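You operate a simulated robot arm through the tools that you are given. There is no shell and no other tool. Be economical: measure what you need, move in short steps, check, and stop when the job is done.

You are at the controls of a simulated robot arm. One attempt, no reset.

TASK
Clear the fault on the coil lift and finish the middle tape band.
Fine: STOP clears it; free the lock, jog till the band just closes, then swing the arm out; leave the height and both knobs.
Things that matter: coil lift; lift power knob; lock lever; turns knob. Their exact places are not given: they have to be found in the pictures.

The check looks at the end state, three seconds after you hand in, the way a careful person would. Anything else that was tipped, shoved, dropped, spilled or broken makes it a failure.

THE ROBOT
A 7-joint arm with a two-finger parallel gripper, hanging from a carriage that runs on a gantry, over the field with the corners [-215.8, 84.4], [-215.9, -43.6], [14.1, -43.7], [14.2, 84.3] (x, y) and turns from -351 to 336 degrees about z. Base frame: it is fixed where the carriage stands at the start and does not move with it; the origin is on the floor, on the carriage's upright axis, x ahead of it, y to its left, z up. Readings come in cm, degrees, newtons and seconds.
With the tool pointing down near the work surface it reaches from about 10 to 54 cm from the robot's upright axis, wherever it stands. Its first joint turns from -143.0 to 143.0 degrees. Places, roughly: coil lift [130, -10, 80]; lift power knob [100, -50, 90]; lock lever [90, 10, 60]; turns knob [100, -40, 90]. Payload 1.57 kg.
The TCP is the grasp point between the finger pads, 3 cm short of the fingertips. In the tool frame z runs along the fingers and y along their closing line. The gripper opens to 11 cm. The fingers are 2.4 cm wide and 1.2 cm thick; the gripper's body (4.8 by 11.2 cm) begins 7.8 cm behind the TCP.
Orientation is told as [roll, pitch, yaw] about the base's x, y, z axes, in that order, counted from this pose: with the fingers straight down and closing along the base's y, the tool's x points along the base's -x, its y along +y and its z along -z.

THE INTERFACE
- The arm moves only by the tool drive_tool. Its argument "plan" is a list of rows, each an object of numbers (a shift or turn left out is 0, a gripper value left out holds the last): "x", "y", "z": the shift along the tool's x, y, z in cm; "ax", "ay", "az": the turn, a rotation vector about the tool's x, y, z in degrees. In form: [{"x": .., "y": .., "z": .., "ax": .., "ay": .., "az": ..}, ...]. A call has 1 to 20 rows; each row shifts and turns the commanded pose from where the row before left it, along the tool's axes as they then stand. "jaw" is the gripper command, from -1 (shut) to 1 (fully open), values between in proportion, set as the call begins (left out, the last holds). Each row takes 0.2 s and may step no farther than 5 cm and 8.6 degrees from the row before; otherwise, or with a gripper value out of range, the whole call is refused. A pose out of reach is approached as far as the arm can. The call stops where the force on the tool passes 40 N (or 10 N more than at its start, if that is more) or the arm is blocked; 0.2 s more then pass. The fingers move at their own pace (about 4.5 cm/s each) and stop on an object; they squeeze with about 24 N. The grip force told is the motor's: it shows also when the fingers shut on nothing. Time passes only in rows, and 0.2 s behind the last, so rows that do not move let the fingers close. The reply holds the time, the measured pose of the TCP, the force on the tool along the base axes, the opening and the grip force, in the units named above and with some noise, with the torque about the TCP (base axes, N m) and any sound that the robot's microphone picked up.
- Cameras (640 x 400 px; columns grow to the right, rows downward): "scene" is now at [29.59, -0.33, 177.56]; the picture's right is [-0.05, -1.00, 0.00], its down [-0.79, 0.04, -0.61] and it looks along [0.61, -0.03, -0.79] (base axes); focal length 270 px, centre (320, 200). "wrist" rides on the gripper at [7, 1.6, -14.1] in the tool frame; the picture's right is [-0.23, 0.97, 0.00], its down [-0.86, -0.20, -0.48] and it looks along [-0.47, -0.11, 0.88] (tool axes); focal length 222 px, centre (320, 200).
- grab_frame(camera): a new picture of that camera. The clock stands still meanwhile.
- slide_trunk(by): slides the trunk up (or, below 0, down) by that many cm; the arm and the scene camera ride with it, the base frame stays. It gives what a move gives, with no picture.
- roll_base(legs): drives the robot by 1 to 6 legs, each [ahead, left, turn to the left] in cm, cm and degrees, along the robot's own axes; the way and the turn of a leg run together, so that a leg with both is an arc; at most 150 cm and 180 degrees a leg. The arm and the cameras ride along, it lands a little off, and it stops where it bumps. It keeps to its track: a leg is cut to what the track allows. It gives what a move gives.
- aim_head(pan, tilt): turns the head with the scene camera to pan (to the left, within 155 degrees either way) and tilt (down, from -29 to 69), counted from straight ahead of the robot. It gives what a move gives.
- pixel_to_xyz(camera, pixels): for up to 12 pixels [column, row] of the newest picture of that camera ("zoom" is the newest enlarged one), the place [x, y, z] in the base frame of the surface seen there, good to about 0.3 cm. The clock stands still meanwhile.
- inspect(camera, box): a new picture of the part [left, top, right, bottom] of that camera's present view, enlarged. The clock stands still meanwhile.
- hand_in(): hands the job in; it is judged then, once.

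Go step by step. Measure first, check grasps and placings, and put right what went wrong. The budget is 80 turns and 52 pictures, counting those below and the enlarged ones. Unless the task says otherwise, let go and move clear before handing in, and close with one line.

The tools are called as a command line: name --argument value ..., lists and objects as JSON in quotes. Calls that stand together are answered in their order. drive_tool: Moves the arm, as the interface text tells. Its arguments: {"type":"object","properties":{"plan":{"type":"array"},"jaw":{"type":"number"}},"required":["plan"]} The other tools are called the same way: slide_trunk (by) slides the trunk up or down; roll_base (legs) drives the base; aim_head (pan, tilt) turns the head that bears the scene camera; grab_frame (camera) takes a picture; pixel_to_xyz (camera, pixels) gives the place of the surface under pixels of a picture; inspect (camera, box) takes an enlarged picture of a part of a camera's view; hand_in () hands the job in.

At the start:

```text
time_s: 0.0
position: [78.5, -6.05, 134.47]
orientation: [0.0, 0.1, 0.0]
contact_force: [-0.6, -0.6, 0.0]
ft_torque: [0.03, 0.02, 0.0]
opening: 11.02
gripper_force: 0.1
trunk travel left (down, up): [-44.9, 14.6]
robot x, y, heading: [-0.19, -0.03, 0.3]
head pan, tilt: [-2.7, 52.2]
```

scene: 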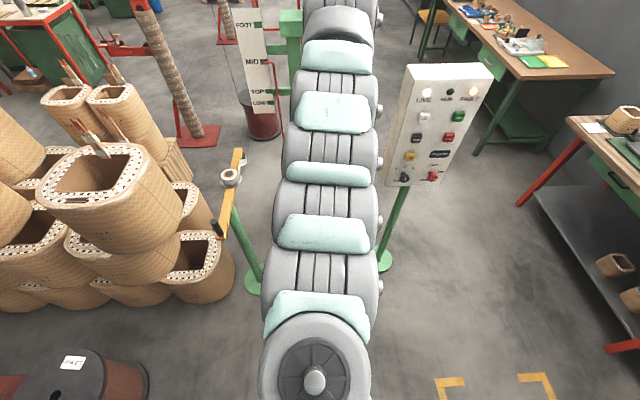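
wrist: 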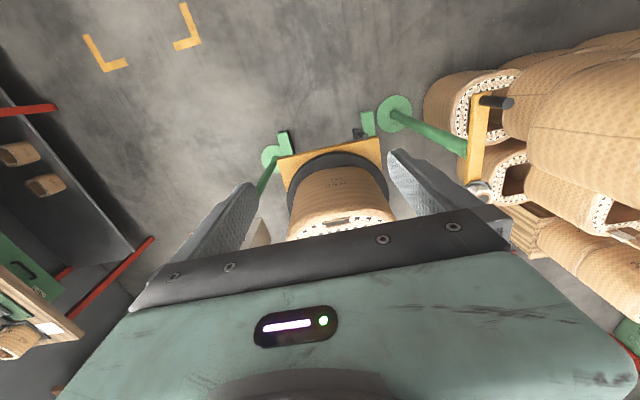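

The scene picture shows a control panel around (440,125), a yellow lever at (232,190), a height scale at (260,60), and the arm hiding the lift. I'll enlarge the panel and the lever first.

inspect --camera "scene" --box '[380, 55, 500, 195]'

inspect --camera "scene" --box '[200, 0, 300, 290]'

inspect --camera "wrist" --box '[240, 70, 520, 250]'

```text
2.86 times, centred on (440, 125) of scene
```

zoom: 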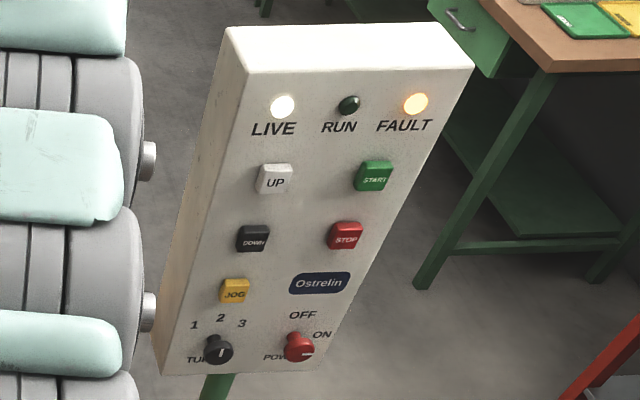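

```text
1.38 times, centred on (250, 145) of scene
```

zoom: 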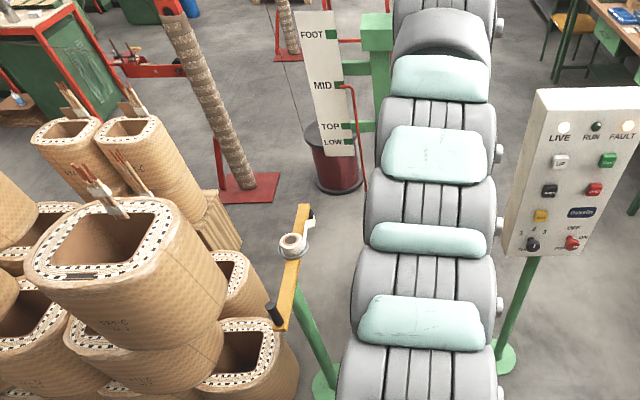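

```text
2.22 times, centred on (380, 160) of wrist
```

zoom: 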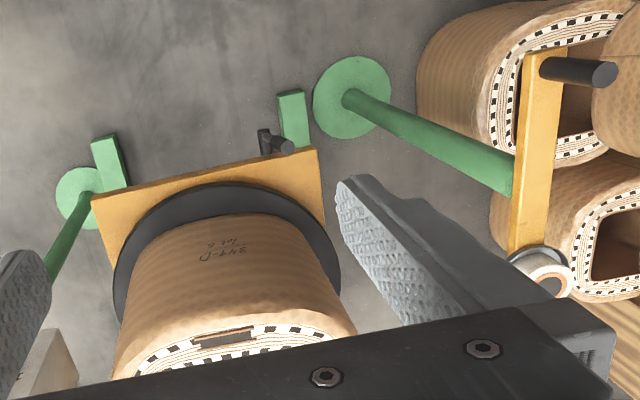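

The panel shows FAULT lit, turns at 2 (about), power ON. The lock handle seems to be a black stub by the yellow turntable plate. I'll measure points.

grab_frame --camera "wrist"

pixel_to_xyz --camera "scene" --pixels '[[420, 118], [450, 117], [414, 139], [445, 137], [409, 156], [405, 177], [435, 175], [408, 67], [490, 70], [232, 175], [240, 150], [217, 233]]'

pixel_to_xyz --camera "wrist" --pixels '[[282, 158], [380, 143], [357, 131], [363, 136], [368, 120], [490, 100], [480, 140], [478, 190], [335, 183], [340, 215], [286, 140], [505, 102]]'

```text
46 pictures are left
```

wrist: 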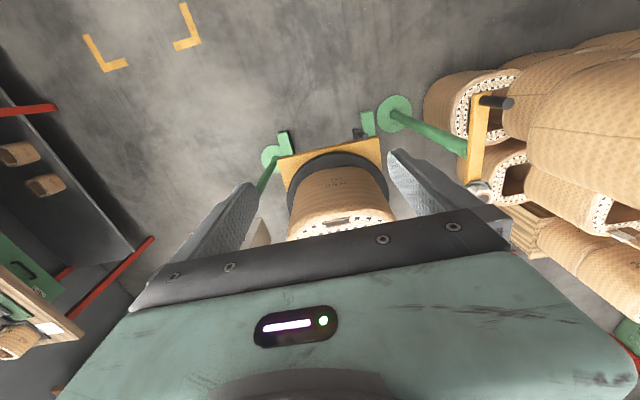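

```text
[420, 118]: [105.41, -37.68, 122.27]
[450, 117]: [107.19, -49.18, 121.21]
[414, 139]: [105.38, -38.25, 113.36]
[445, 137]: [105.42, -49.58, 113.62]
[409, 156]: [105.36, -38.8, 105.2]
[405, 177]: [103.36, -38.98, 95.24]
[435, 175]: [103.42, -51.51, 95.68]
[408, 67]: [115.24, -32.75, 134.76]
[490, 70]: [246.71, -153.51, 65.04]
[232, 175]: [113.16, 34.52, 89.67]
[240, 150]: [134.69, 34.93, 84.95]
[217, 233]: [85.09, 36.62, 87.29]
```

```text
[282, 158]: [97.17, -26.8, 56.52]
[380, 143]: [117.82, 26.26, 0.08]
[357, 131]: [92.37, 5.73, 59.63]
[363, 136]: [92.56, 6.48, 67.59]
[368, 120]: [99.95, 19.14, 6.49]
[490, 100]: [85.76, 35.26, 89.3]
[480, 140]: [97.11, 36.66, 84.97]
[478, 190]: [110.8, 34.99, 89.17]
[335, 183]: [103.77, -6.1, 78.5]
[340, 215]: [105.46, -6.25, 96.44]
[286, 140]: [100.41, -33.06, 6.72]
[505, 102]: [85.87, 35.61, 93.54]
```

The panel face is at x≈105 with STOP near (105,-49.6,113.6), JOG (105,-38.8,105). The tape arm lies along x at y≈35, z≈87. I'll back off and turn so the arm no longer blocks the view of the lift.

roll_base --legs '[[-20, 0, 0], [0, 0, -60]]'

aim_head --pan 60 --tilt 40

grab_frame --camera "scene"

```text
time_s: 4.2
position: [14.38, -70.77, 134.54]
orientation: [0.0, 0.1, -59.6]
contact_force: [-0.2, 0.4, 0.2]
ft_torque: [-0.03, -0.01, -0.03]
opening: 11.03
gripper_force: 0.0
trunk travel left (down, up): [-44.9, 14.6]
robot x, y, heading: [-19.84, -0.16, -59.6]
head pan, tilt: [-2.7, 52.2]
```

```text
time_s: 5.6
position: [14.39, -70.81, 134.56]
orientation: [0.0, 0.1, -59.6]
contact_force: [-0.3, -0.5, 0.1]
ft_torque: [0.01, 0.03, -0.02]
opening: 10.98
gripper_force: 0.0
trunk travel left (down, up): [-44.9, 14.6]
robot x, y, heading: [-19.7, -0.4, -59.5]
head pan, tilt: [60.0, 40.0]
```

```text
45 pictures are left
```

scene: 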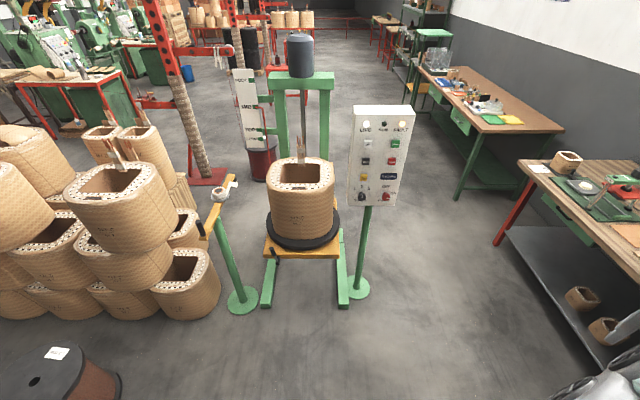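

inspect --camera "scene" --box '[180, 60, 340, 310]'

inspect --camera "scene" --box '[250, 140, 350, 270]'

inspect --camera "scene" --box '[190, 160, 260, 250]'

inspect --camera "scene" --box '[340, 100, 420, 210]'

```text
1.60 times, centred on (260, 185) of scene
```

zoom: 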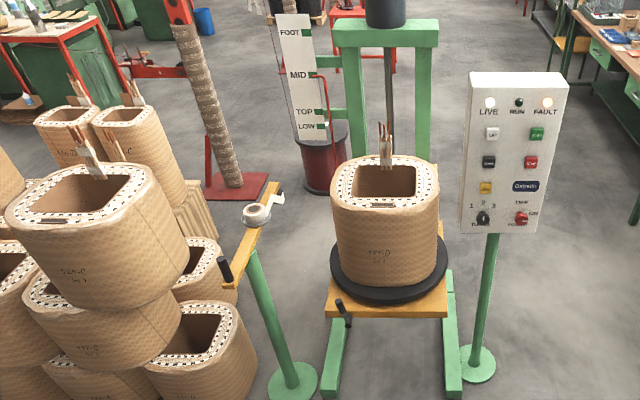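

```text
3.08 times, centred on (300, 205) of scene
```

zoom: 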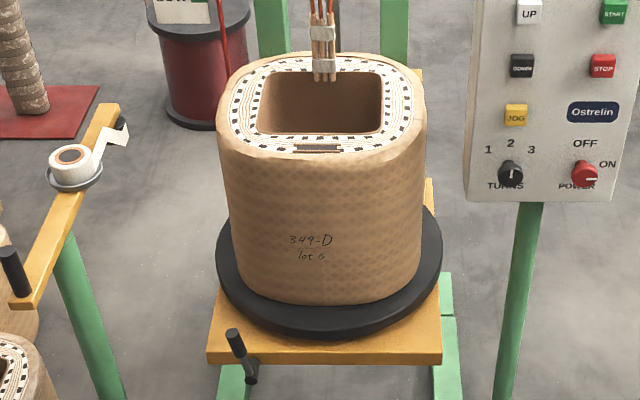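

```text
4.44 times, centred on (225, 205) of scene
```

zoom: 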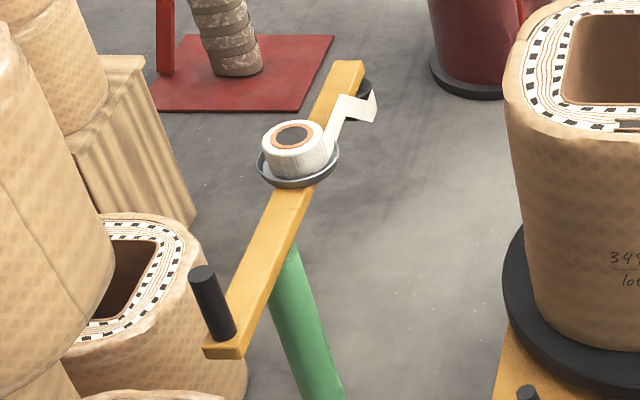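

```text
3.64 times, centred on (380, 155) of scene
```

zoom: 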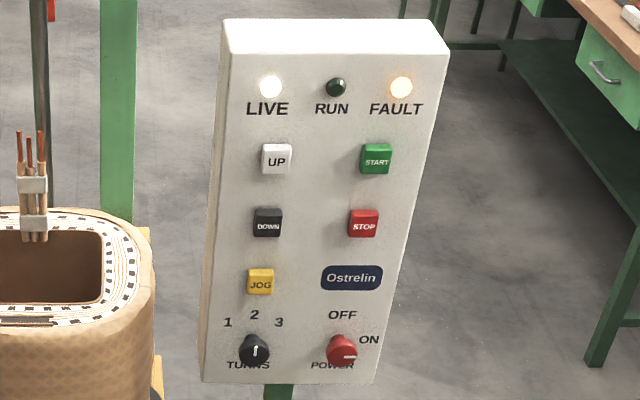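

The arm is now clear: the coil sits on the turntable, the lock lever handle is at the plate's front left, and the tape arm at y≈35 has a loose tape tail. No band is visible from this side, so I'll measure and then look from the left.

grab_frame --camera "scene"

pixel_to_xyz --camera "scene" --pixels '[[276, 251], [280, 262], [303, 218], [300, 187], [220, 190], [231, 188], [202, 226], [243, 300], [212, 240], [110, 170], [20, 160], [235, 180]]'

roll_base --legs '[[0, 0, -60], [-70, 30, 0]]'

aim_head --pan 85 --tilt 40

grab_frame --camera "scene"

```text
40 pictures are left
```

scene: 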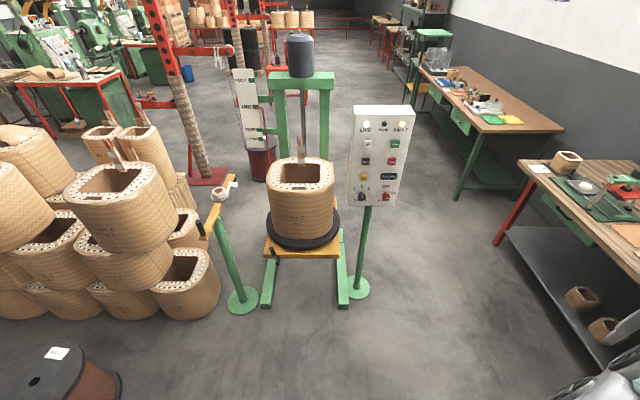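

```text
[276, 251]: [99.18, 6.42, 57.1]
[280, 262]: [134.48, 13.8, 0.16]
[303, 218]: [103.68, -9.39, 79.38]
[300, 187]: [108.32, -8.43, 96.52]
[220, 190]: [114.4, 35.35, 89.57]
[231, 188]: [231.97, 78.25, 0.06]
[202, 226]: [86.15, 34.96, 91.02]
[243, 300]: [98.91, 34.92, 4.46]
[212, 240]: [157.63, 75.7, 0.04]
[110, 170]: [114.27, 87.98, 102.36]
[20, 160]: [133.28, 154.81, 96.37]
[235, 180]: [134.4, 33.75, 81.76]
```

```text
time_s: 12.3
position: [-29.38, -18.84, 134.51]
orientation: [0.0, 0.0, -119.1]
contact_force: [0.4, 0.0, 0.5]
ft_torque: [0.01, 0.01, 0.02]
opening: 11.03
gripper_force: 0.0
trunk travel left (down, up): [-44.9, 14.6]
robot x, y, heading: [14.0, 46.43, -119.0]
head pan, tilt: [60.0, 40.0]
cut short: leg 2
```

```text
time_s: 13.2
position: [-29.52, -18.88, 134.52]
orientation: [0.0, 0.0, -119.2]
contact_force: [0.1, -0.8, 0.0]
ft_torque: [0.01, -0.03, 0.03]
opening: 10.99
gripper_force: 0.1
trunk travel left (down, up): [-44.9, 14.6]
robot x, y, heading: [14.25, 46.91, -118.9]
head pan, tilt: [85.0, 40.0]
```

```text
39 pictures are left
```

scene: 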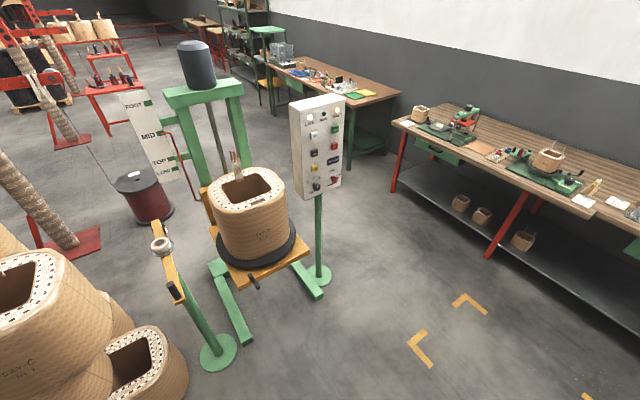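

From the left, the post base at (99,35) looks like the tape arm's pivot. I'll zoom on the coil's left side to look for the band and on the height scale.

inspect --camera "scene" --box '[195, 145, 305, 295]'

inspect --camera "scene" --box '[110, 80, 220, 310]'

```text
2.67 times, centred on (250, 220) of scene
```

zoom: 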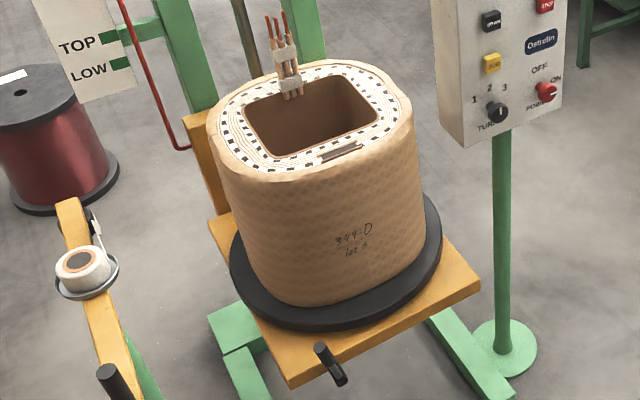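

```text
1.74 times, centred on (165, 195) of scene
```

zoom: 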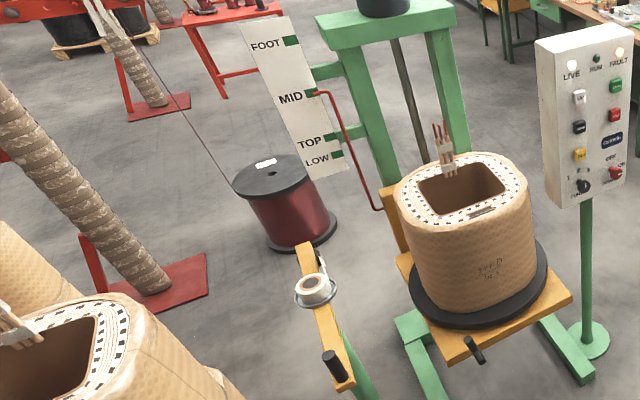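

The pointer stands at MID, and nothing shows that the band has begun on this side, so the tape arm (now out) probably has to be brought in for the wrap. First comes STOP: I'll drive to face the panel and point the tool along +x.

roll_base --legs '[[19.4, -35, 0], [0, 0, 118.9], [0, -80, 0]]'

drive_tool --plan '[{"ay": -8.2}, {"ay": -8.2}, {"ay": -8.2}, {"ay": -8.2}, {"ay": -8.2}, {"ay": -8.2}, {"ay": -8.2}, {"ay": -8.2}, {"ay": -8.2}, {"ay": -8.2}, {"ay": -8.0}, {}, {}]' --jaw -1

slide_trunk --by -20

aim_head --pan 0 --tilt 35

grab_frame --camera "scene"

grab_frame --camera "wrist"

```text
time_s: 24.5
position: [50.96, -40.01, 134.48]
orientation: [0.0, 0.0, -1.2]
contact_force: [0.2, 0.0, -0.5]
ft_torque: [0.01, 0.05, 0.02]
opening: 11.01
gripper_force: 0.1
trunk travel left (down, up): [-44.9, 14.6]
robot x, y, heading: [-27.35, -31.96, -1.5]
head pan, tilt: [85.0, 40.0]
```

```text
time_s: 27.3
position: [51.04, -40.08, 134.49]
orientation: [-3.9, -90.1, 2.7]
contact_force: [-0.3, -0.1, 0.1]
ft_torque: [-0.02, 0.01, 0.01]
opening: 0.0
gripper_force: 22.0
trunk travel left (down, up): [-44.9, 14.6]
robot x, y, heading: [-27.38, -32.08, -1.4]
head pan, tilt: [85.0, 40.0]
```

```text
time_s: 29.5
position: [51.03, -40.03, 114.5]
orientation: [11.8, -90.0, -13.0]
contact_force: [-0.4, 0.4, -0.5]
ft_torque: [0.01, -0.02, 0.0]
opening: 0.0
gripper_force: 21.0
trunk travel left (down, up): [-24.9, 34.6]
robot x, y, heading: [-27.56, -32.25, -1.2]
head pan, tilt: [85.0, 40.0]
```

```text
time_s: 31.1
position: [51.0, -40.03, 114.48]
orientation: [8.0, -90.0, -9.2]
contact_force: [0.0, -0.2, -0.6]
ft_torque: [0.01, -0.02, -0.03]
opening: 0.04
gripper_force: 21.5
trunk travel left (down, up): [-24.9, 34.6]
robot x, y, heading: [-27.31, -32.17, -1.4]
head pan, tilt: [0.0, 35.0]
```

```text
36 pictures are left
```

scene: 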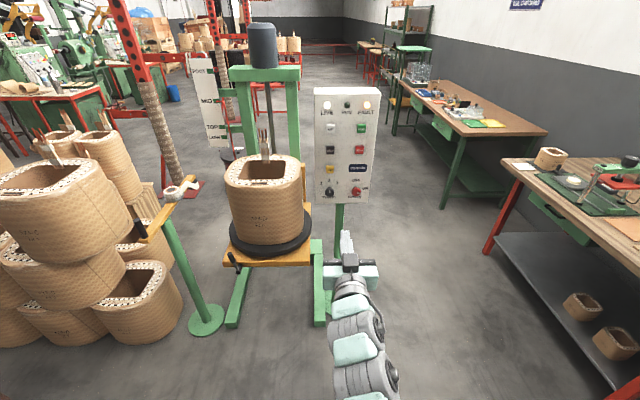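

```text
35 pictures are left
```

wrist: 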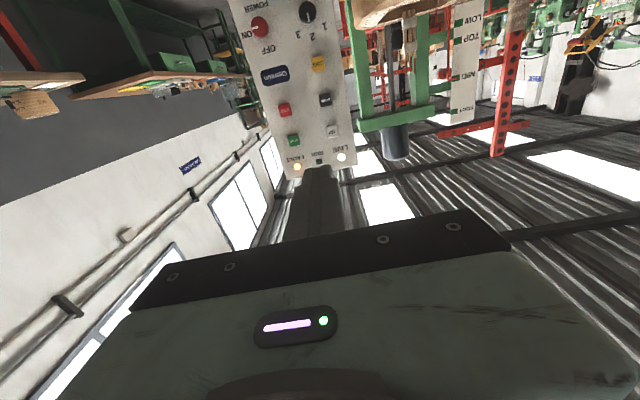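

The tool now points along +x at z≈114 and the scene camera sees the panel freely. I'll zoom in and measure the button caps.

inspect --camera "scene" --box '[305, 80, 385, 210]'

```text
3.08 times, centred on (345, 145) of scene
```

zoom: 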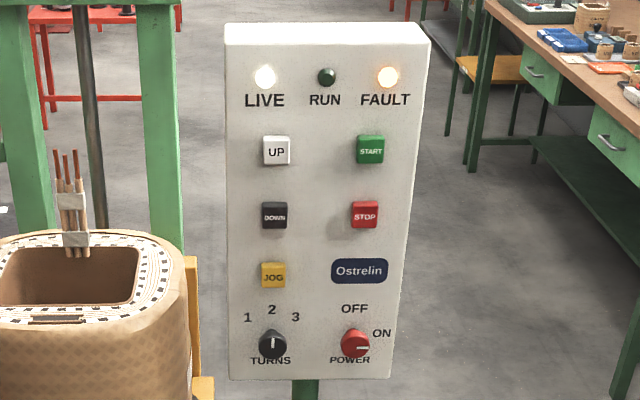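

pixel_to_xyz --camera "zoom" --pixels '[[364, 216], [273, 276], [369, 150], [272, 345], [355, 344], [320, 215], [320, 290], [240, 290], [400, 290], [273, 306], [420, 60], [230, 60]]'

```text
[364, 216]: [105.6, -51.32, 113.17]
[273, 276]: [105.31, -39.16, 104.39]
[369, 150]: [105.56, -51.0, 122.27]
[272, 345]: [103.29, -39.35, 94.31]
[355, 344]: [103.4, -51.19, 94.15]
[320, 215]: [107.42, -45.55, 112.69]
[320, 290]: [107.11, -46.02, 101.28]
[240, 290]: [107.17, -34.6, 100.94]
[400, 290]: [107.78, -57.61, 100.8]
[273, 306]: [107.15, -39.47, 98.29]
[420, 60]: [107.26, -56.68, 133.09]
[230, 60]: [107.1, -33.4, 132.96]
```

STOP is at (105.5,-51.2,113.2), so the fingertips must arrive there, i.e. TCP x≈102.5. I'll roll up to the panel, keeping a gap.

roll_base --legs '[[0, -10, 1.4], [39, 0, 0]]'

```text
time_s: 34.3
position: [90.02, -47.82, 114.57]
orientation: [12.5, -90.0, -12.4]
contact_force: [0.0, 0.4, 0.1]
ft_torque: [0.01, 0.03, -0.05]
opening: 0.0
gripper_force: 21.0
trunk travel left (down, up): [-24.9, 34.6]
robot x, y, heading: [11.27, -42.18, 0.3]
head pan, tilt: [0.0, 35.0]
```

drive_tool --plan '[{"y": -1.7, "x": 0.7, "z": 2}, {"y": -1.7, "x": 0.7, "z": 3}, {"z": 3}, {"z": 2}, {}]'

inspect --camera "scene" --box '[260, 60, 420, 260]'

```text
time_s: 35.5
position: [99.84, -51.16, 113.15]
orientation: [-27.7, -89.9, 28.1]
contact_force: [0.1, 0.0, 0.6]
ft_torque: [-0.04, 0.0, 0.0]
opening: 0.0
gripper_force: 21.5
trunk travel left (down, up): [-24.9, 34.6]
robot x, y, heading: [11.69, -41.89, 0.2]
head pan, tilt: [0.0, 35.0]
```

```text
2.00 times, centred on (340, 160) of scene
```

zoom: 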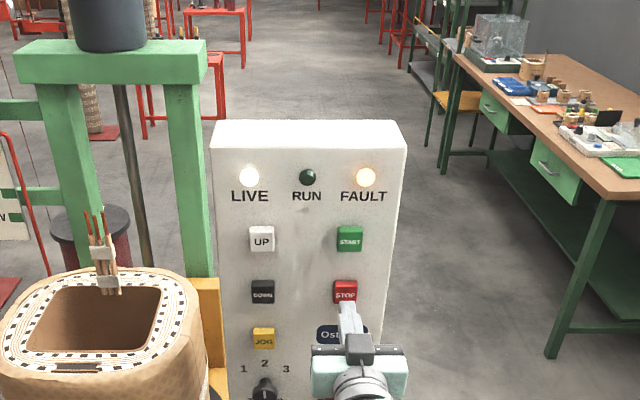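

The fingertips at zoom (347,300) line up with STOP. I'll press in small steps and back off.

drive_tool --plan '[{"z": 1.2}, {"z": 1.2}, {"z": 0.4}, {"z": 0.4}, {"z": 0.3}, {"z": 0.2}, {}]'

inspect --camera "scene" --box '[260, 60, 420, 260]'

```text
time_s: 37.0
position: [103.13, -51.22, 113.08]
orientation: [-169.9, -89.8, 170.3]
contact_force: [-28.0, 2.1, 2.8]
ft_torque: [0.06, 0.0, 0.04]
opening: 0.0
gripper_force: 20.7
trunk travel left (down, up): [-24.9, 34.6]
robot x, y, heading: [11.65, -42.28, 0.4]
head pan, tilt: [0.0, 35.0]
heard: click
stopped in row 7: the force on the tool passed its limit at 41 N (the readings are from after the stop); the commanded pose is now the measured one
```

```text
2.00 times, centred on (340, 160) of scene
```

zoom: 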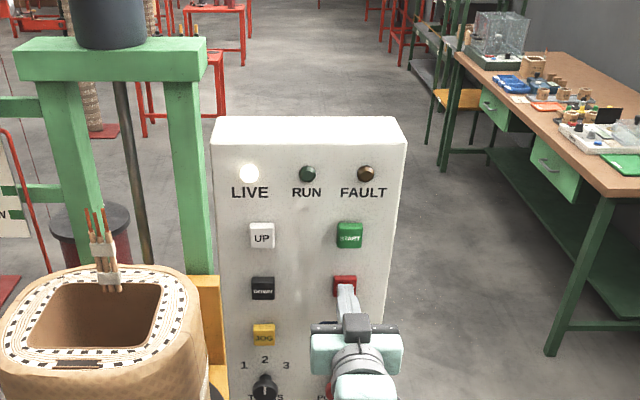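

FAULT went out with a click. Now I'll retract, back off, and look closely at the lock lever.

drive_tool --plan '[{"z": -3}, {"z": -4}, {"z": -4}, {}]'

roll_base --legs '[[-45, 0, 0], [0, 42, 0]]'

aim_head --pan 0 --tilt 35

grab_frame --camera "scene"

```text
time_s: 38.0
position: [92.61, -51.24, 113.42]
orientation: [-178.8, -89.7, 179.0]
contact_force: [-0.4, 0.6, -0.1]
ft_torque: [0.02, -0.02, -0.01]
opening: 0.0
gripper_force: 21.3
trunk travel left (down, up): [-24.9, 34.6]
robot x, y, heading: [11.25, -42.25, 0.4]
head pan, tilt: [0.0, 35.0]
```

```text
time_s: 42.9
position: [47.99, -9.39, 113.3]
orientation: [-174.6, -89.8, 175.0]
contact_force: [1.1, 0.0, -0.6]
ft_torque: [0.01, 0.02, 0.01]
opening: 0.0
gripper_force: 20.8
trunk travel left (down, up): [-24.9, 34.6]
robot x, y, heading: [-33.4, -0.15, 0.3]
head pan, tilt: [0.0, 35.0]
```

```text
time_s: 43.5
position: [47.82, -9.44, 113.22]
orientation: [-176.8, -89.6, 177.0]
contact_force: [-0.4, -0.5, 0.6]
ft_torque: [-0.01, 0.0, 0.01]
opening: 0.0
gripper_force: 21.5
trunk travel left (down, up): [-24.9, 34.6]
robot x, y, heading: [-33.43, -0.23, 0.5]
head pan, tilt: [0.0, 35.0]
```

```text
31 pictures are left
```

scene: 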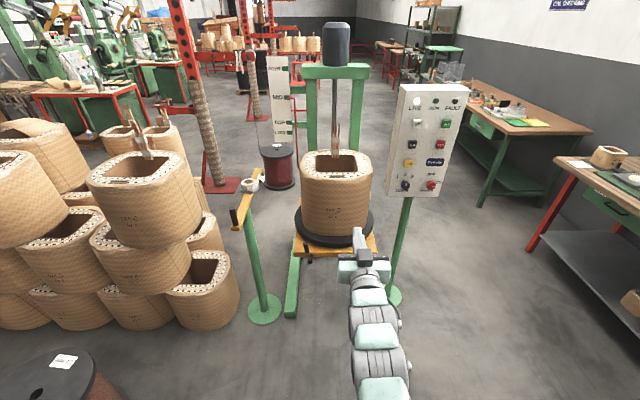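

inspect --camera "scene" --box '[285, 215, 345, 275]'

pixel_to_xyz --camera "scene" --pixels '[[307, 246], [309, 260], [297, 245], [374, 242], [248, 183], [262, 178], [233, 222], [251, 180], [338, 205], [338, 180], [303, 180], [371, 180]]'

```text
6.67 times, centred on (315, 245) of scene
```

zoom: 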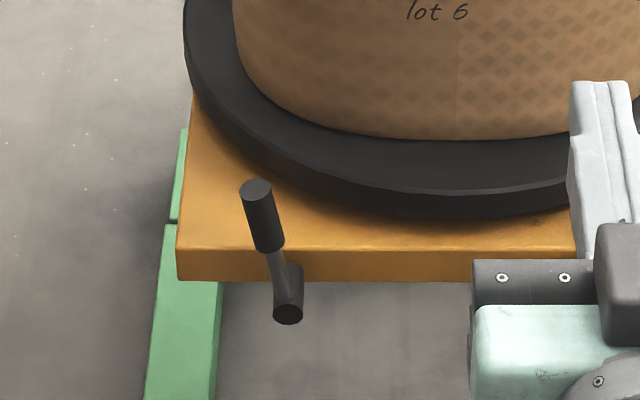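

```text
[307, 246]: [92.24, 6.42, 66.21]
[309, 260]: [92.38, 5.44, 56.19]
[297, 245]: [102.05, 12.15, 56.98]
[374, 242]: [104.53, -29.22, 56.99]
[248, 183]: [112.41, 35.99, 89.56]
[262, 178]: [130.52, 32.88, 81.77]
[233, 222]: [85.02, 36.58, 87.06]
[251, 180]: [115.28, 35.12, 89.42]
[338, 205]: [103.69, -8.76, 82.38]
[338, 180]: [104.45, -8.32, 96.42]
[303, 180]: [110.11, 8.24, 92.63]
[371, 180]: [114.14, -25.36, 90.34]
```

The lever is a crank pivoting about x at about (92,5,55), with its grip up to (92.3,6.5,68), nearly upright. I'll lower the trunk and arm in free space, to push the grip sideways with the closed fingers.

slide_trunk --by -24.5

drive_tool --plan '[{"x": 4}, {"x": 4}, {"x": 4}, {"x": 4}, {"x": 4}, {"x": 3}, {}]'

```text
time_s: 46.0
position: [47.95, -9.44, 88.72]
orientation: [-174.9, -89.7, 175.1]
contact_force: [0.0, -0.3, -0.9]
ft_torque: [0.01, 0.03, 0.01]
opening: 0.0
gripper_force: 21.6
trunk travel left (down, up): [-0.4, 59.1]
robot x, y, heading: [-33.38, -0.02, 0.2]
head pan, tilt: [0.0, 35.0]
```

```text
time_s: 47.6
position: [48.09, -9.45, 65.76]
orientation: [-176.0, -89.7, 176.1]
contact_force: [-0.2, 1.0, 0.2]
ft_torque: [-0.04, 0.02, 0.01]
opening: 0.03
gripper_force: 21.5
trunk travel left (down, up): [-0.4, 59.1]
robot x, y, heading: [-33.92, -0.27, 0.1]
head pan, tilt: [0.0, 35.0]
```

roll_base --legs '[[39, 6, 0]]'

aim_head --pan 0 --tilt 50

grab_frame --camera "scene"

```text
time_s: 50.1
position: [87.28, -2.93, 65.77]
orientation: [-175.6, -89.7, 176.1]
contact_force: [-0.3, -0.1, 0.3]
ft_torque: [-0.02, 0.01, 0.0]
opening: 0.0
gripper_force: 21.2
trunk travel left (down, up): [-0.4, 59.1]
robot x, y, heading: [5.8, 5.96, 0.3]
head pan, tilt: [0.0, 35.0]
```

```text
time_s: 50.9
position: [87.24, -2.98, 65.75]
orientation: [-174.9, -89.7, 175.4]
contact_force: [1.1, 0.5, 0.5]
ft_torque: [0.01, 0.01, -0.02]
opening: 0.0
gripper_force: 21.0
trunk travel left (down, up): [-0.4, 59.1]
robot x, y, heading: [5.69, 6.03, 0.3]
head pan, tilt: [0.0, 50.0]
```

```text
29 pictures are left
```

scene: 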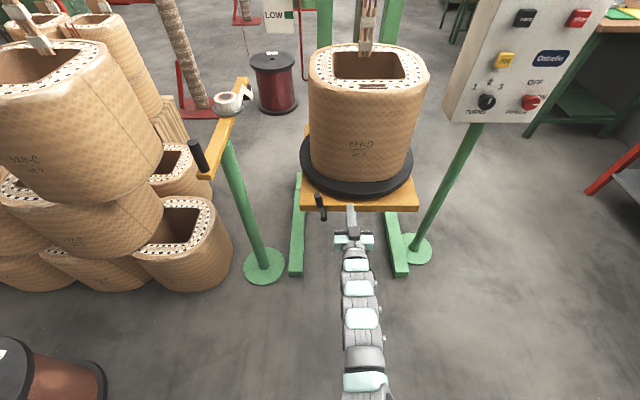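

The fingertips at (350,207) are right of the grip at (320,205). I'll move 4 cm forward and push gently to the left until I feel something.

drive_tool --plan '[{"z": 2}, {"z": 2}, {"y": 3}, {"y": 2}, {"y": 1}, {"y": 1}, {"y": 0.8}, {"y": 0.7}, {"y": 0.7}, {}]'

inspect --camera "scene" --box '[270, 150, 400, 260]'

```text
time_s: 53.1
position: [91.19, 6.3, 65.78]
orientation: [-178.6, -89.6, 179.0]
contact_force: [-0.5, 0.4, -0.3]
ft_torque: [0.01, 0.02, 0.04]
opening: 0.02
gripper_force: 20.8
trunk travel left (down, up): [-0.4, 59.1]
robot x, y, heading: [6.12, 5.87, 0.5]
head pan, tilt: [0.0, 50.0]
```

```text
3.64 times, centred on (335, 205) of scene
```

zoom: 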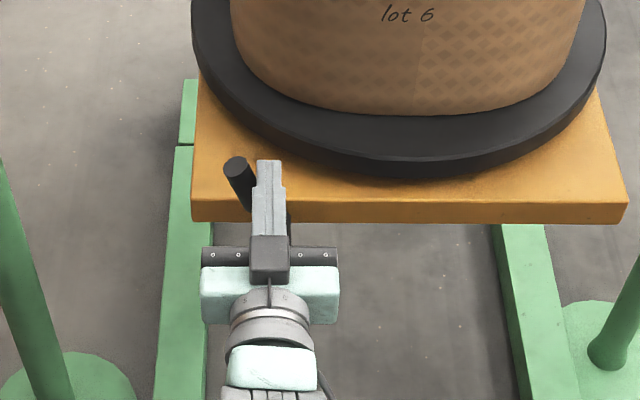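

The lever seems to have tilted left with almost no force. I'll follow the arc left and downward.

drive_tool --plan '[{"y": 1.2}, {"y": 1.2, "x": 0.5}, {"y": 1.2, "x": 0.7}, {"y": 1, "x": 1}, {}]'

inspect --camera "scene" --box '[270, 150, 400, 260]'

```text
time_s: 54.3
position: [91.13, 10.83, 63.62]
orientation: [-173.9, -89.7, 174.2]
contact_force: [0.6, -0.6, 0.2]
ft_torque: [0.01, -0.01, -0.03]
opening: 0.03
gripper_force: 21.2
trunk travel left (down, up): [-0.4, 59.1]
robot x, y, heading: [5.57, 5.87, 0.4]
head pan, tilt: [0.0, 50.0]
```

```text
3.64 times, centred on (335, 205) of scene
```

zoom: 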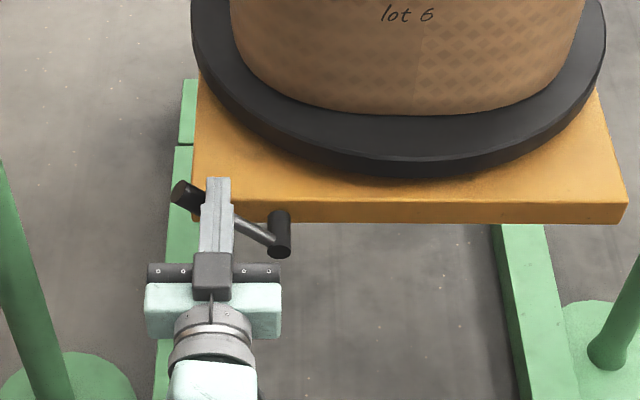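

The lever follows freely, now at about 60°. I'll continue toward horizontal until it meets a stop.

drive_tool --plan '[{"y": 0.8, "x": 1.2}, {"y": 0.6, "x": 1.2}, {"y": 0.4, "x": 1.2}, {"y": 0.2, "x": 1.2}, {"x": 1}, {"x": 0.6}, {}]'

inspect --camera "scene" --box '[270, 150, 400, 260]'

```text
time_s: 55.9
position: [91.23, 12.9, 57.37]
orientation: [178.5, -89.6, -178.1]
contact_force: [-3.4, 0.7, 10.7]
ft_torque: [0.04, -0.15, 0.08]
opening: 0.0
gripper_force: 21.7
trunk travel left (down, up): [-0.4, 59.1]
robot x, y, heading: [6.04, 5.85, 0.4]
head pan, tilt: [0.0, 50.0]
```

```text
3.64 times, centred on (335, 205) of scene
```

zoom: 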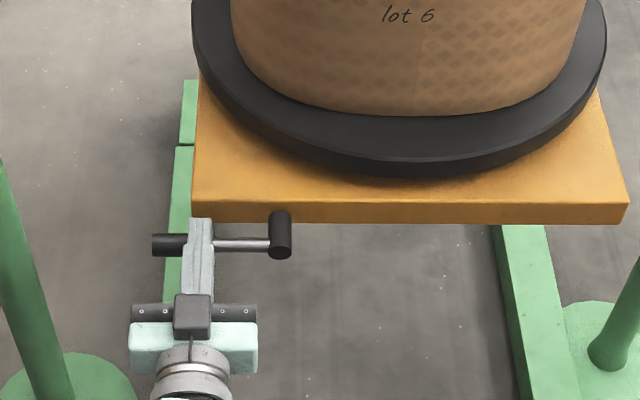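

The lever is horizontal and a stop gives about 11 N, so the lock is freed. I'll lift off, back out, and measure around the tape-arm handle.

drive_tool --plan '[{"x": -2}, {"x": -2, "z": -2}, {"z": -5}, {"z": -5}, {}]'

roll_base --legs '[[-25, 0, 0]]'

grab_frame --camera "scene"

```text
time_s: 57.1
position: [79.23, 12.61, 61.13]
orientation: [-173.9, -89.5, 174.4]
contact_force: [0.0, -1.2, -0.3]
ft_torque: [0.0, 0.01, -0.03]
opening: 0.0
gripper_force: 21.1
trunk travel left (down, up): [-0.4, 59.1]
robot x, y, heading: [5.82, 6.2, 0.6]
head pan, tilt: [0.0, 50.0]
```

```text
time_s: 58.9
position: [54.08, 12.54, 61.09]
orientation: [-174.0, -89.7, 174.4]
contact_force: [-0.5, 0.2, -0.2]
ft_torque: [0.0, 0.01, 0.03]
opening: 0.0
gripper_force: 20.6
trunk travel left (down, up): [-0.4, 59.1]
robot x, y, heading: [-19.13, 6.13, 0.4]
head pan, tilt: [0.0, 50.0]
```

```text
25 pictures are left
```

scene: 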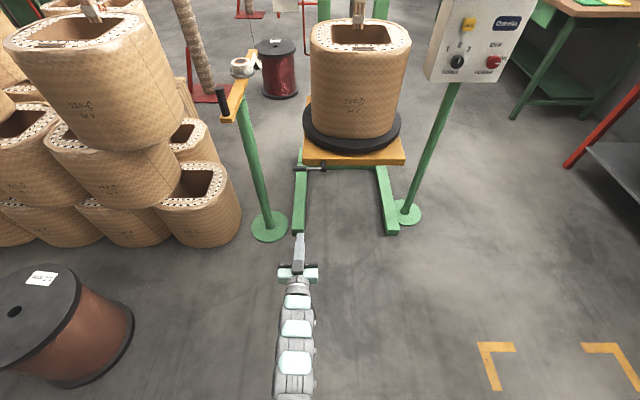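

pixel_to_xyz --camera "scene" --pixels '[[224, 103], [222, 92], [230, 119], [175, 100], [150, 45], [175, 175], [165, 60], [235, 110], [247, 105], [254, 60], [180, 130], [120, 20]]'

inspect --camera "scene" --box '[200, 45, 300, 135]'

```text
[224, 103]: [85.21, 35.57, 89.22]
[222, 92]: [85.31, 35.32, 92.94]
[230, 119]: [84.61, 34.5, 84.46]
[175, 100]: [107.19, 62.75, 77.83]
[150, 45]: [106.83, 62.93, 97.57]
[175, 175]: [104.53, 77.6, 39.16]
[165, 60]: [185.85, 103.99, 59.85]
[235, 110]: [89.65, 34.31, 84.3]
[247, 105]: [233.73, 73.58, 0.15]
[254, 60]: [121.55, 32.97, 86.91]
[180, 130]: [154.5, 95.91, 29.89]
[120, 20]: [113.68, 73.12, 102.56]
```

```text
4.44 times, centred on (250, 90) of scene
```

zoom: 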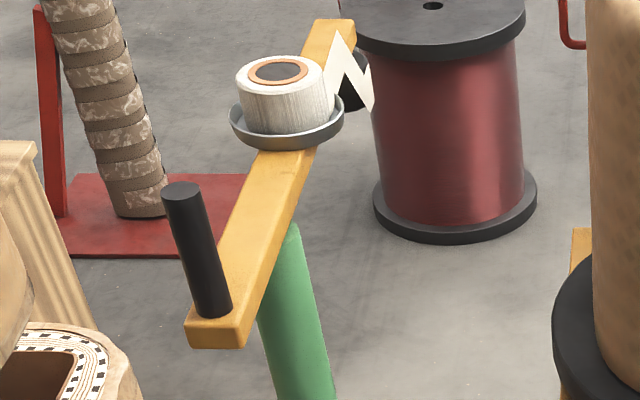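

The handle peg is at (85.3,35.4), z 85–93; the nearest pile coil is at y≈62, so there's room to push it to +y. That should swing the roller end in toward the coil. I'll position right of the peg.

slide_trunk --by 29.5

roll_base --legs '[[0, 16, 0], [30, 0, 0]]'

aim_head --pan 0 --tilt 50

grab_frame --camera "scene"

```text
time_s: 61.9
position: [54.19, 12.47, 90.69]
orientation: [-175.1, -89.6, 175.4]
contact_force: [0.4, -0.2, -0.1]
ft_torque: [0.01, -0.02, 0.0]
opening: 0.01
gripper_force: 20.9
trunk travel left (down, up): [-29.9, 29.6]
robot x, y, heading: [-19.07, 5.89, 0.4]
head pan, tilt: [0.0, 50.0]
```

```text
time_s: 64.9
position: [84.05, 28.67, 90.7]
orientation: [-174.5, -89.7, 175.0]
contact_force: [0.8, -0.7, -0.3]
ft_torque: [0.01, 0.0, -0.01]
opening: 0.01
gripper_force: 21.2
trunk travel left (down, up): [-29.9, 29.6]
robot x, y, heading: [10.96, 21.82, 0.5]
head pan, tilt: [0.0, 50.0]
```

```text
time_s: 65.5
position: [84.01, 28.6, 90.71]
orientation: [-173.7, -89.8, 174.1]
contact_force: [0.2, -0.6, 0.5]
ft_torque: [0.0, -0.01, -0.02]
opening: 0.01
gripper_force: 21.0
trunk travel left (down, up): [-29.9, 29.6]
robot x, y, heading: [10.7, 21.93, 0.6]
head pan, tilt: [0.0, 50.0]
```

```text
23 pictures are left
```

scene: 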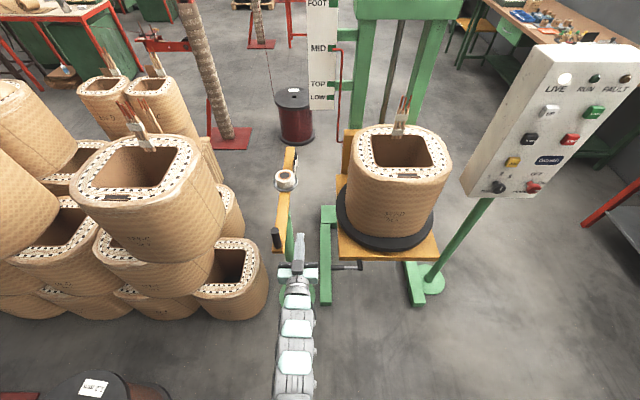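

The fingers at (297,240) are right of the peg at (276,238). Pushing left gently.

drive_tool --plan '[{"y": 2}, {"y": 1.5}, {"y": 1, "z": 0.3}, {"y": 1, "z": 0.3}, {"y": 1, "z": 0.3}, {"y": 1, "z": 0.4}, {"y": 1, "z": 0.5}, {"y": 1, "z": 0.5}, {}]'

inspect --camera "scene" --box '[240, 100, 480, 270]'

```text
time_s: 67.5
position: [86.34, 38.06, 90.63]
orientation: [-174.8, -89.6, 175.3]
contact_force: [-0.4, -1.2, 1.4]
ft_torque: [0.02, 0.0, -0.01]
opening: 0.0
gripper_force: 21.7
trunk travel left (down, up): [-29.9, 29.6]
robot x, y, heading: [11.04, 21.76, 0.6]
head pan, tilt: [0.0, 50.0]
```

```text
2.35 times, centred on (360, 185) of scene
```

zoom: 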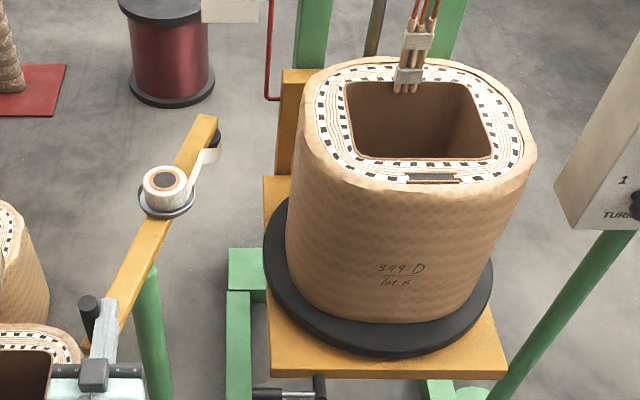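

The arm swings easily toward the coil, so it was out and in is this way. Continuing till the roller meets the coil.

drive_tool --plan '[{"y": 0.8, "z": 0.5}, {"y": 0.8, "z": 0.5}, {"y": 0.8, "z": 0.6}, {"y": 0.7, "z": 0.6}, {"y": 0.7, "z": 0.6}, {"y": 0.6, "z": 0.6}, {}]'

inspect --camera "scene" --box '[240, 100, 480, 270]'

```text
time_s: 69.1
position: [89.63, 42.47, 90.63]
orientation: [-175.5, -89.7, 176.0]
contact_force: [0.3, 0.4, 0.1]
ft_torque: [-0.02, 0.01, 0.02]
opening: 0.0
gripper_force: 21.7
trunk travel left (down, up): [-29.9, 29.6]
robot x, y, heading: [10.74, 22.06, 0.5]
head pan, tilt: [0.0, 50.0]
```

```text
2.35 times, centred on (360, 185) of scene
```

zoom: 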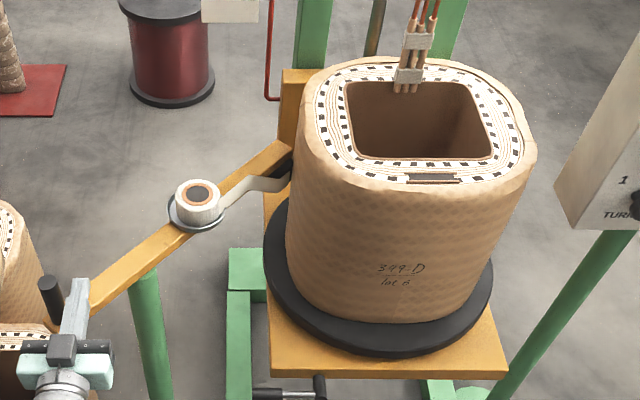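

The roller now meets the coil and the tape runs onto it. One more small nudge to check it's firmly against its stop.

drive_tool --plan '[{"y": 0.5, "z": 0.4}, {"y": 0.5, "z": 0.4}, {"y": 0.4, "z": 0.3}, {"y": 0.4}, {}]'

inspect --camera "scene" --box '[240, 100, 480, 270]'

```text
time_s: 70.3
position: [90.77, 43.51, 90.53]
orientation: [-152.5, -89.6, 152.5]
contact_force: [-9.4, -22.3, 8.7]
ft_torque: [0.22, 0.05, 0.29]
opening: 0.0
gripper_force: 21.1
trunk travel left (down, up): [-29.9, 29.6]
robot x, y, heading: [10.57, 21.92, 0.6]
head pan, tilt: [0.0, 50.0]
```

```text
2.35 times, centred on (360, 185) of scene
```

zoom: 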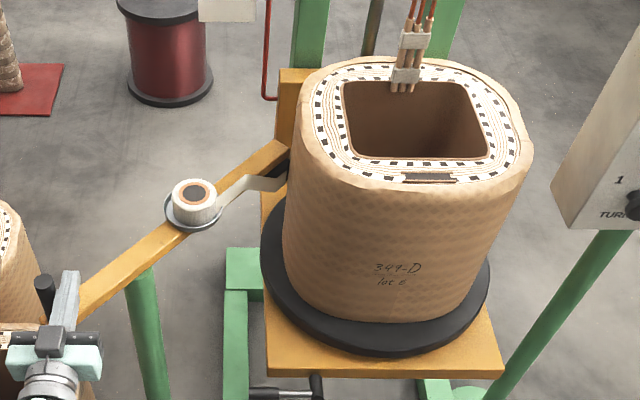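

The arm is against its stop (22 N). I'll back off from the peg, retreat, and go to JOG.

drive_tool --plan '[{"y": -1.5}, {"y": -2, "z": -2}, {"z": -5}, {"z": -5}, {"z": -4}, {}]'

roll_base --legs '[[-30, 0, 0], [0, -55, 0]]'

drive_tool --plan '[{"y": -5}, {"y": -5}, {"y": -5}, {"y": -5}, {"y": -5}, {}]'

slide_trunk --by 14

aim_head --pan 10 --tilt 42

```text
time_s: 71.7
position: [74.93, 40.8, 90.85]
orientation: [-176.6, -89.7, 177.2]
contact_force: [-0.3, -0.2, 0.3]
ft_torque: [0.02, 0.0, 0.01]
opening: 0.01
gripper_force: 21.3
trunk travel left (down, up): [-29.9, 29.6]
robot x, y, heading: [10.96, 21.95, 0.8]
head pan, tilt: [0.0, 50.0]
```

```text
time_s: 76.5
position: [45.56, -14.34, 90.74]
orientation: [-175.2, -89.8, 175.6]
contact_force: [-0.5, 0.0, 0.2]
ft_torque: [-0.01, 0.0, 0.01]
opening: 0.0
gripper_force: 21.7
trunk travel left (down, up): [-29.9, 29.6]
robot x, y, heading: [-18.53, -33.55, 0.5]
head pan, tilt: [0.0, 50.0]
```

```text
time_s: 77.9
position: [45.97, -39.34, 90.67]
orientation: [179.3, -89.7, -178.9]
contact_force: [-0.4, -0.9, 0.1]
ft_torque: [-0.01, 0.01, 0.02]
opening: 0.03
gripper_force: 22.1
trunk travel left (down, up): [-29.9, 29.6]
robot x, y, heading: [-18.47, -33.25, 0.5]
head pan, tilt: [0.0, 50.0]
```

```text
time_s: 79.6
position: [45.82, -39.28, 104.75]
orientation: [-174.8, -89.8, 175.3]
contact_force: [0.1, 0.6, 0.7]
ft_torque: [-0.01, -0.04, 0.02]
opening: 0.0
gripper_force: 21.3
trunk travel left (down, up): [-43.9, 15.6]
robot x, y, heading: [-18.65, -33.25, 0.7]
head pan, tilt: [0.0, 50.0]
```

```text
time_s: 80.3
position: [45.83, -39.26, 104.75]
orientation: [-174.7, -89.7, 175.3]
contact_force: [-0.3, -0.3, -1.3]
ft_torque: [0.01, -0.02, 0.0]
opening: 0.0
gripper_force: 21.1
trunk travel left (down, up): [-43.9, 15.6]
robot x, y, heading: [-18.85, -33.06, 0.4]
head pan, tilt: [10.0, 42.0]
```

roll_base --legs '[[30, 0, 0]]'

drive_tool --plan '[{"z": 4}, {"z": 4}, {"z": 4}, {"z": 4}, {"z": 4}, {"z": 2}, {}]'

grab_frame --camera "scene"

```text
time_s: 82.3
position: [75.89, -38.74, 104.63]
orientation: [-176.2, -89.7, 176.9]
contact_force: [0.1, 0.0, -0.1]
ft_torque: [-0.04, 0.0, 0.01]
opening: 0.01
gripper_force: 21.5
trunk travel left (down, up): [-43.9, 15.6]
robot x, y, heading: [11.44, -33.15, 0.7]
head pan, tilt: [10.0, 42.0]
```

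```text
time_s: 84.0
position: [97.83, -38.56, 104.79]
orientation: [177.4, -89.7, -176.7]
contact_force: [-0.2, -0.3, 0.4]
ft_torque: [0.01, -0.01, 0.01]
opening: 0.0
gripper_force: 21.0
trunk travel left (down, up): [-43.9, 15.6]
robot x, y, heading: [10.97, -32.78, 0.6]
head pan, tilt: [10.0, 42.0]
```

```text
19 pictures are left
```

scene: 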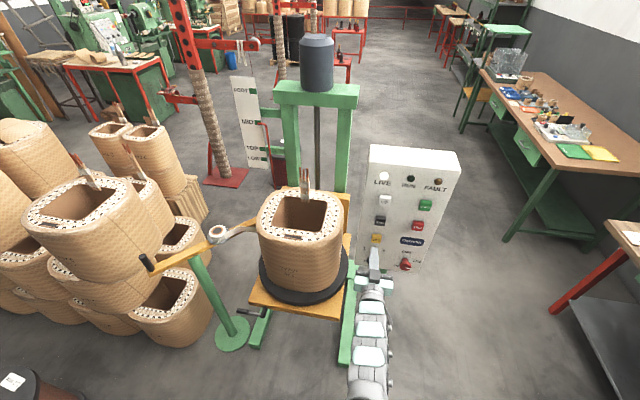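

The tape arm is in contact at (240,232) and the coil is visible at (300,245). I'll press JOG in small steps and look while the clock stands.

drive_tool --plan '[{"z": 2, "y": -0.6, "x": 0.3}, {"z": 1.5}, {"z": 0.8}, {"z": 0.4}, {"z": 0.2}]'

inspect --camera "scene" --box '[190, 140, 470, 320]'

```text
time_s: 85.2
position: [102.69, -39.08, 104.43]
orientation: [175.9, -89.7, -175.3]
contact_force: [-3.1, 0.5, -0.4]
ft_torque: [0.0, 0.04, 0.05]
opening: 0.0
gripper_force: 21.0
trunk travel left (down, up): [-43.9, 15.6]
robot x, y, heading: [11.47, -33.26, 0.7]
head pan, tilt: [10.0, 42.0]
heard: click
```

```text
2.22 times, centred on (330, 230) of scene
```

zoom: 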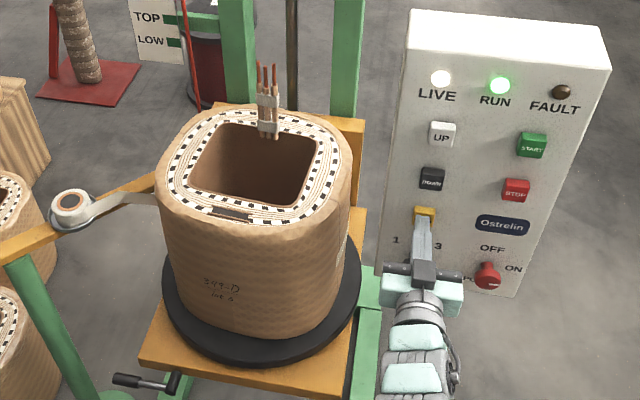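

RUN is lit and a white band edge shows on the coil's right side at zoom (343,245). I'll hold for another second and look.

drive_tool --plan '[{}, {}, {}, {}]'

inspect --camera "scene" --box '[190, 140, 470, 320]'

```text
time_s: 86.2
position: [102.66, -39.12, 104.49]
orientation: [-179.1, -89.7, 179.8]
contact_force: [-2.0, 1.3, -0.7]
ft_torque: [0.02, 0.04, 0.03]
opening: 0.02
gripper_force: 21.3
trunk travel left (down, up): [-43.9, 15.6]
robot x, y, heading: [11.3, -32.72, 0.6]
head pan, tilt: [10.0, 42.0]
```

```text
2.22 times, centred on (330, 230) of scene
```

zoom: 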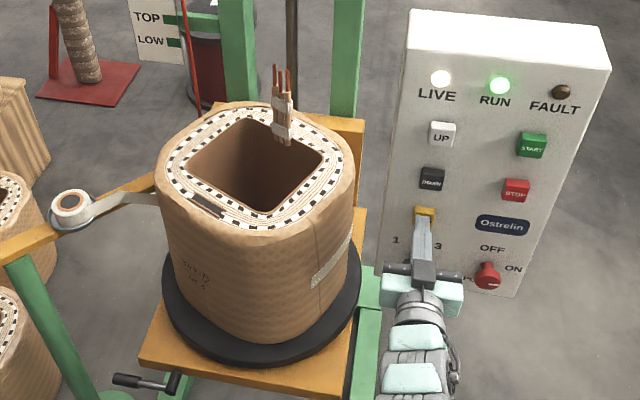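

The coil turns clockwise from above; the band's free edge is at zoom (312,282), and it must travel round the front to the roller at the left. I'll measure positions to time it.

pixel_to_xyz --camera "zoom" --pixels '[[312, 282], [195, 275], [348, 255], [157, 200], [120, 200], [280, 130], [200, 205], [160, 180], [350, 170], [190, 122], [300, 340], [265, 215]]'

drive_tool --plan '[{}, {}, {}, {}]'

inspect --camera "scene" --box '[190, 140, 470, 320]'

```text
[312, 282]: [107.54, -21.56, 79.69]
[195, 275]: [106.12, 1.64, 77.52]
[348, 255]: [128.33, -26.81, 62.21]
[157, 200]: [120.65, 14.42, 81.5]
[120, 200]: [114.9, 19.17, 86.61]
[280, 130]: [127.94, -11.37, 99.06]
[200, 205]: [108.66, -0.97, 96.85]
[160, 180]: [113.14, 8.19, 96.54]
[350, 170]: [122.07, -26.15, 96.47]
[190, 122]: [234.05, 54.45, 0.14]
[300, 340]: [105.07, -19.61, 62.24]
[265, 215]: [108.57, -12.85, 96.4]
```

```text
time_s: 87.2
position: [102.71, -39.07, 104.51]
orientation: [-178.5, -89.7, 179.0]
contact_force: [-3.5, 1.5, 0.2]
ft_torque: [0.01, 0.04, 0.02]
opening: 0.02
gripper_force: 21.4
trunk travel left (down, up): [-43.9, 15.6]
robot x, y, heading: [11.76, -32.93, 0.8]
head pan, tilt: [10.0, 42.0]
```

```text
2.22 times, centred on (330, 230) of scene
```

zoom: 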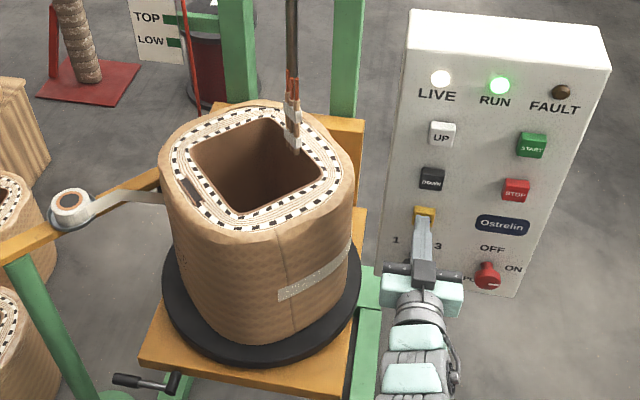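

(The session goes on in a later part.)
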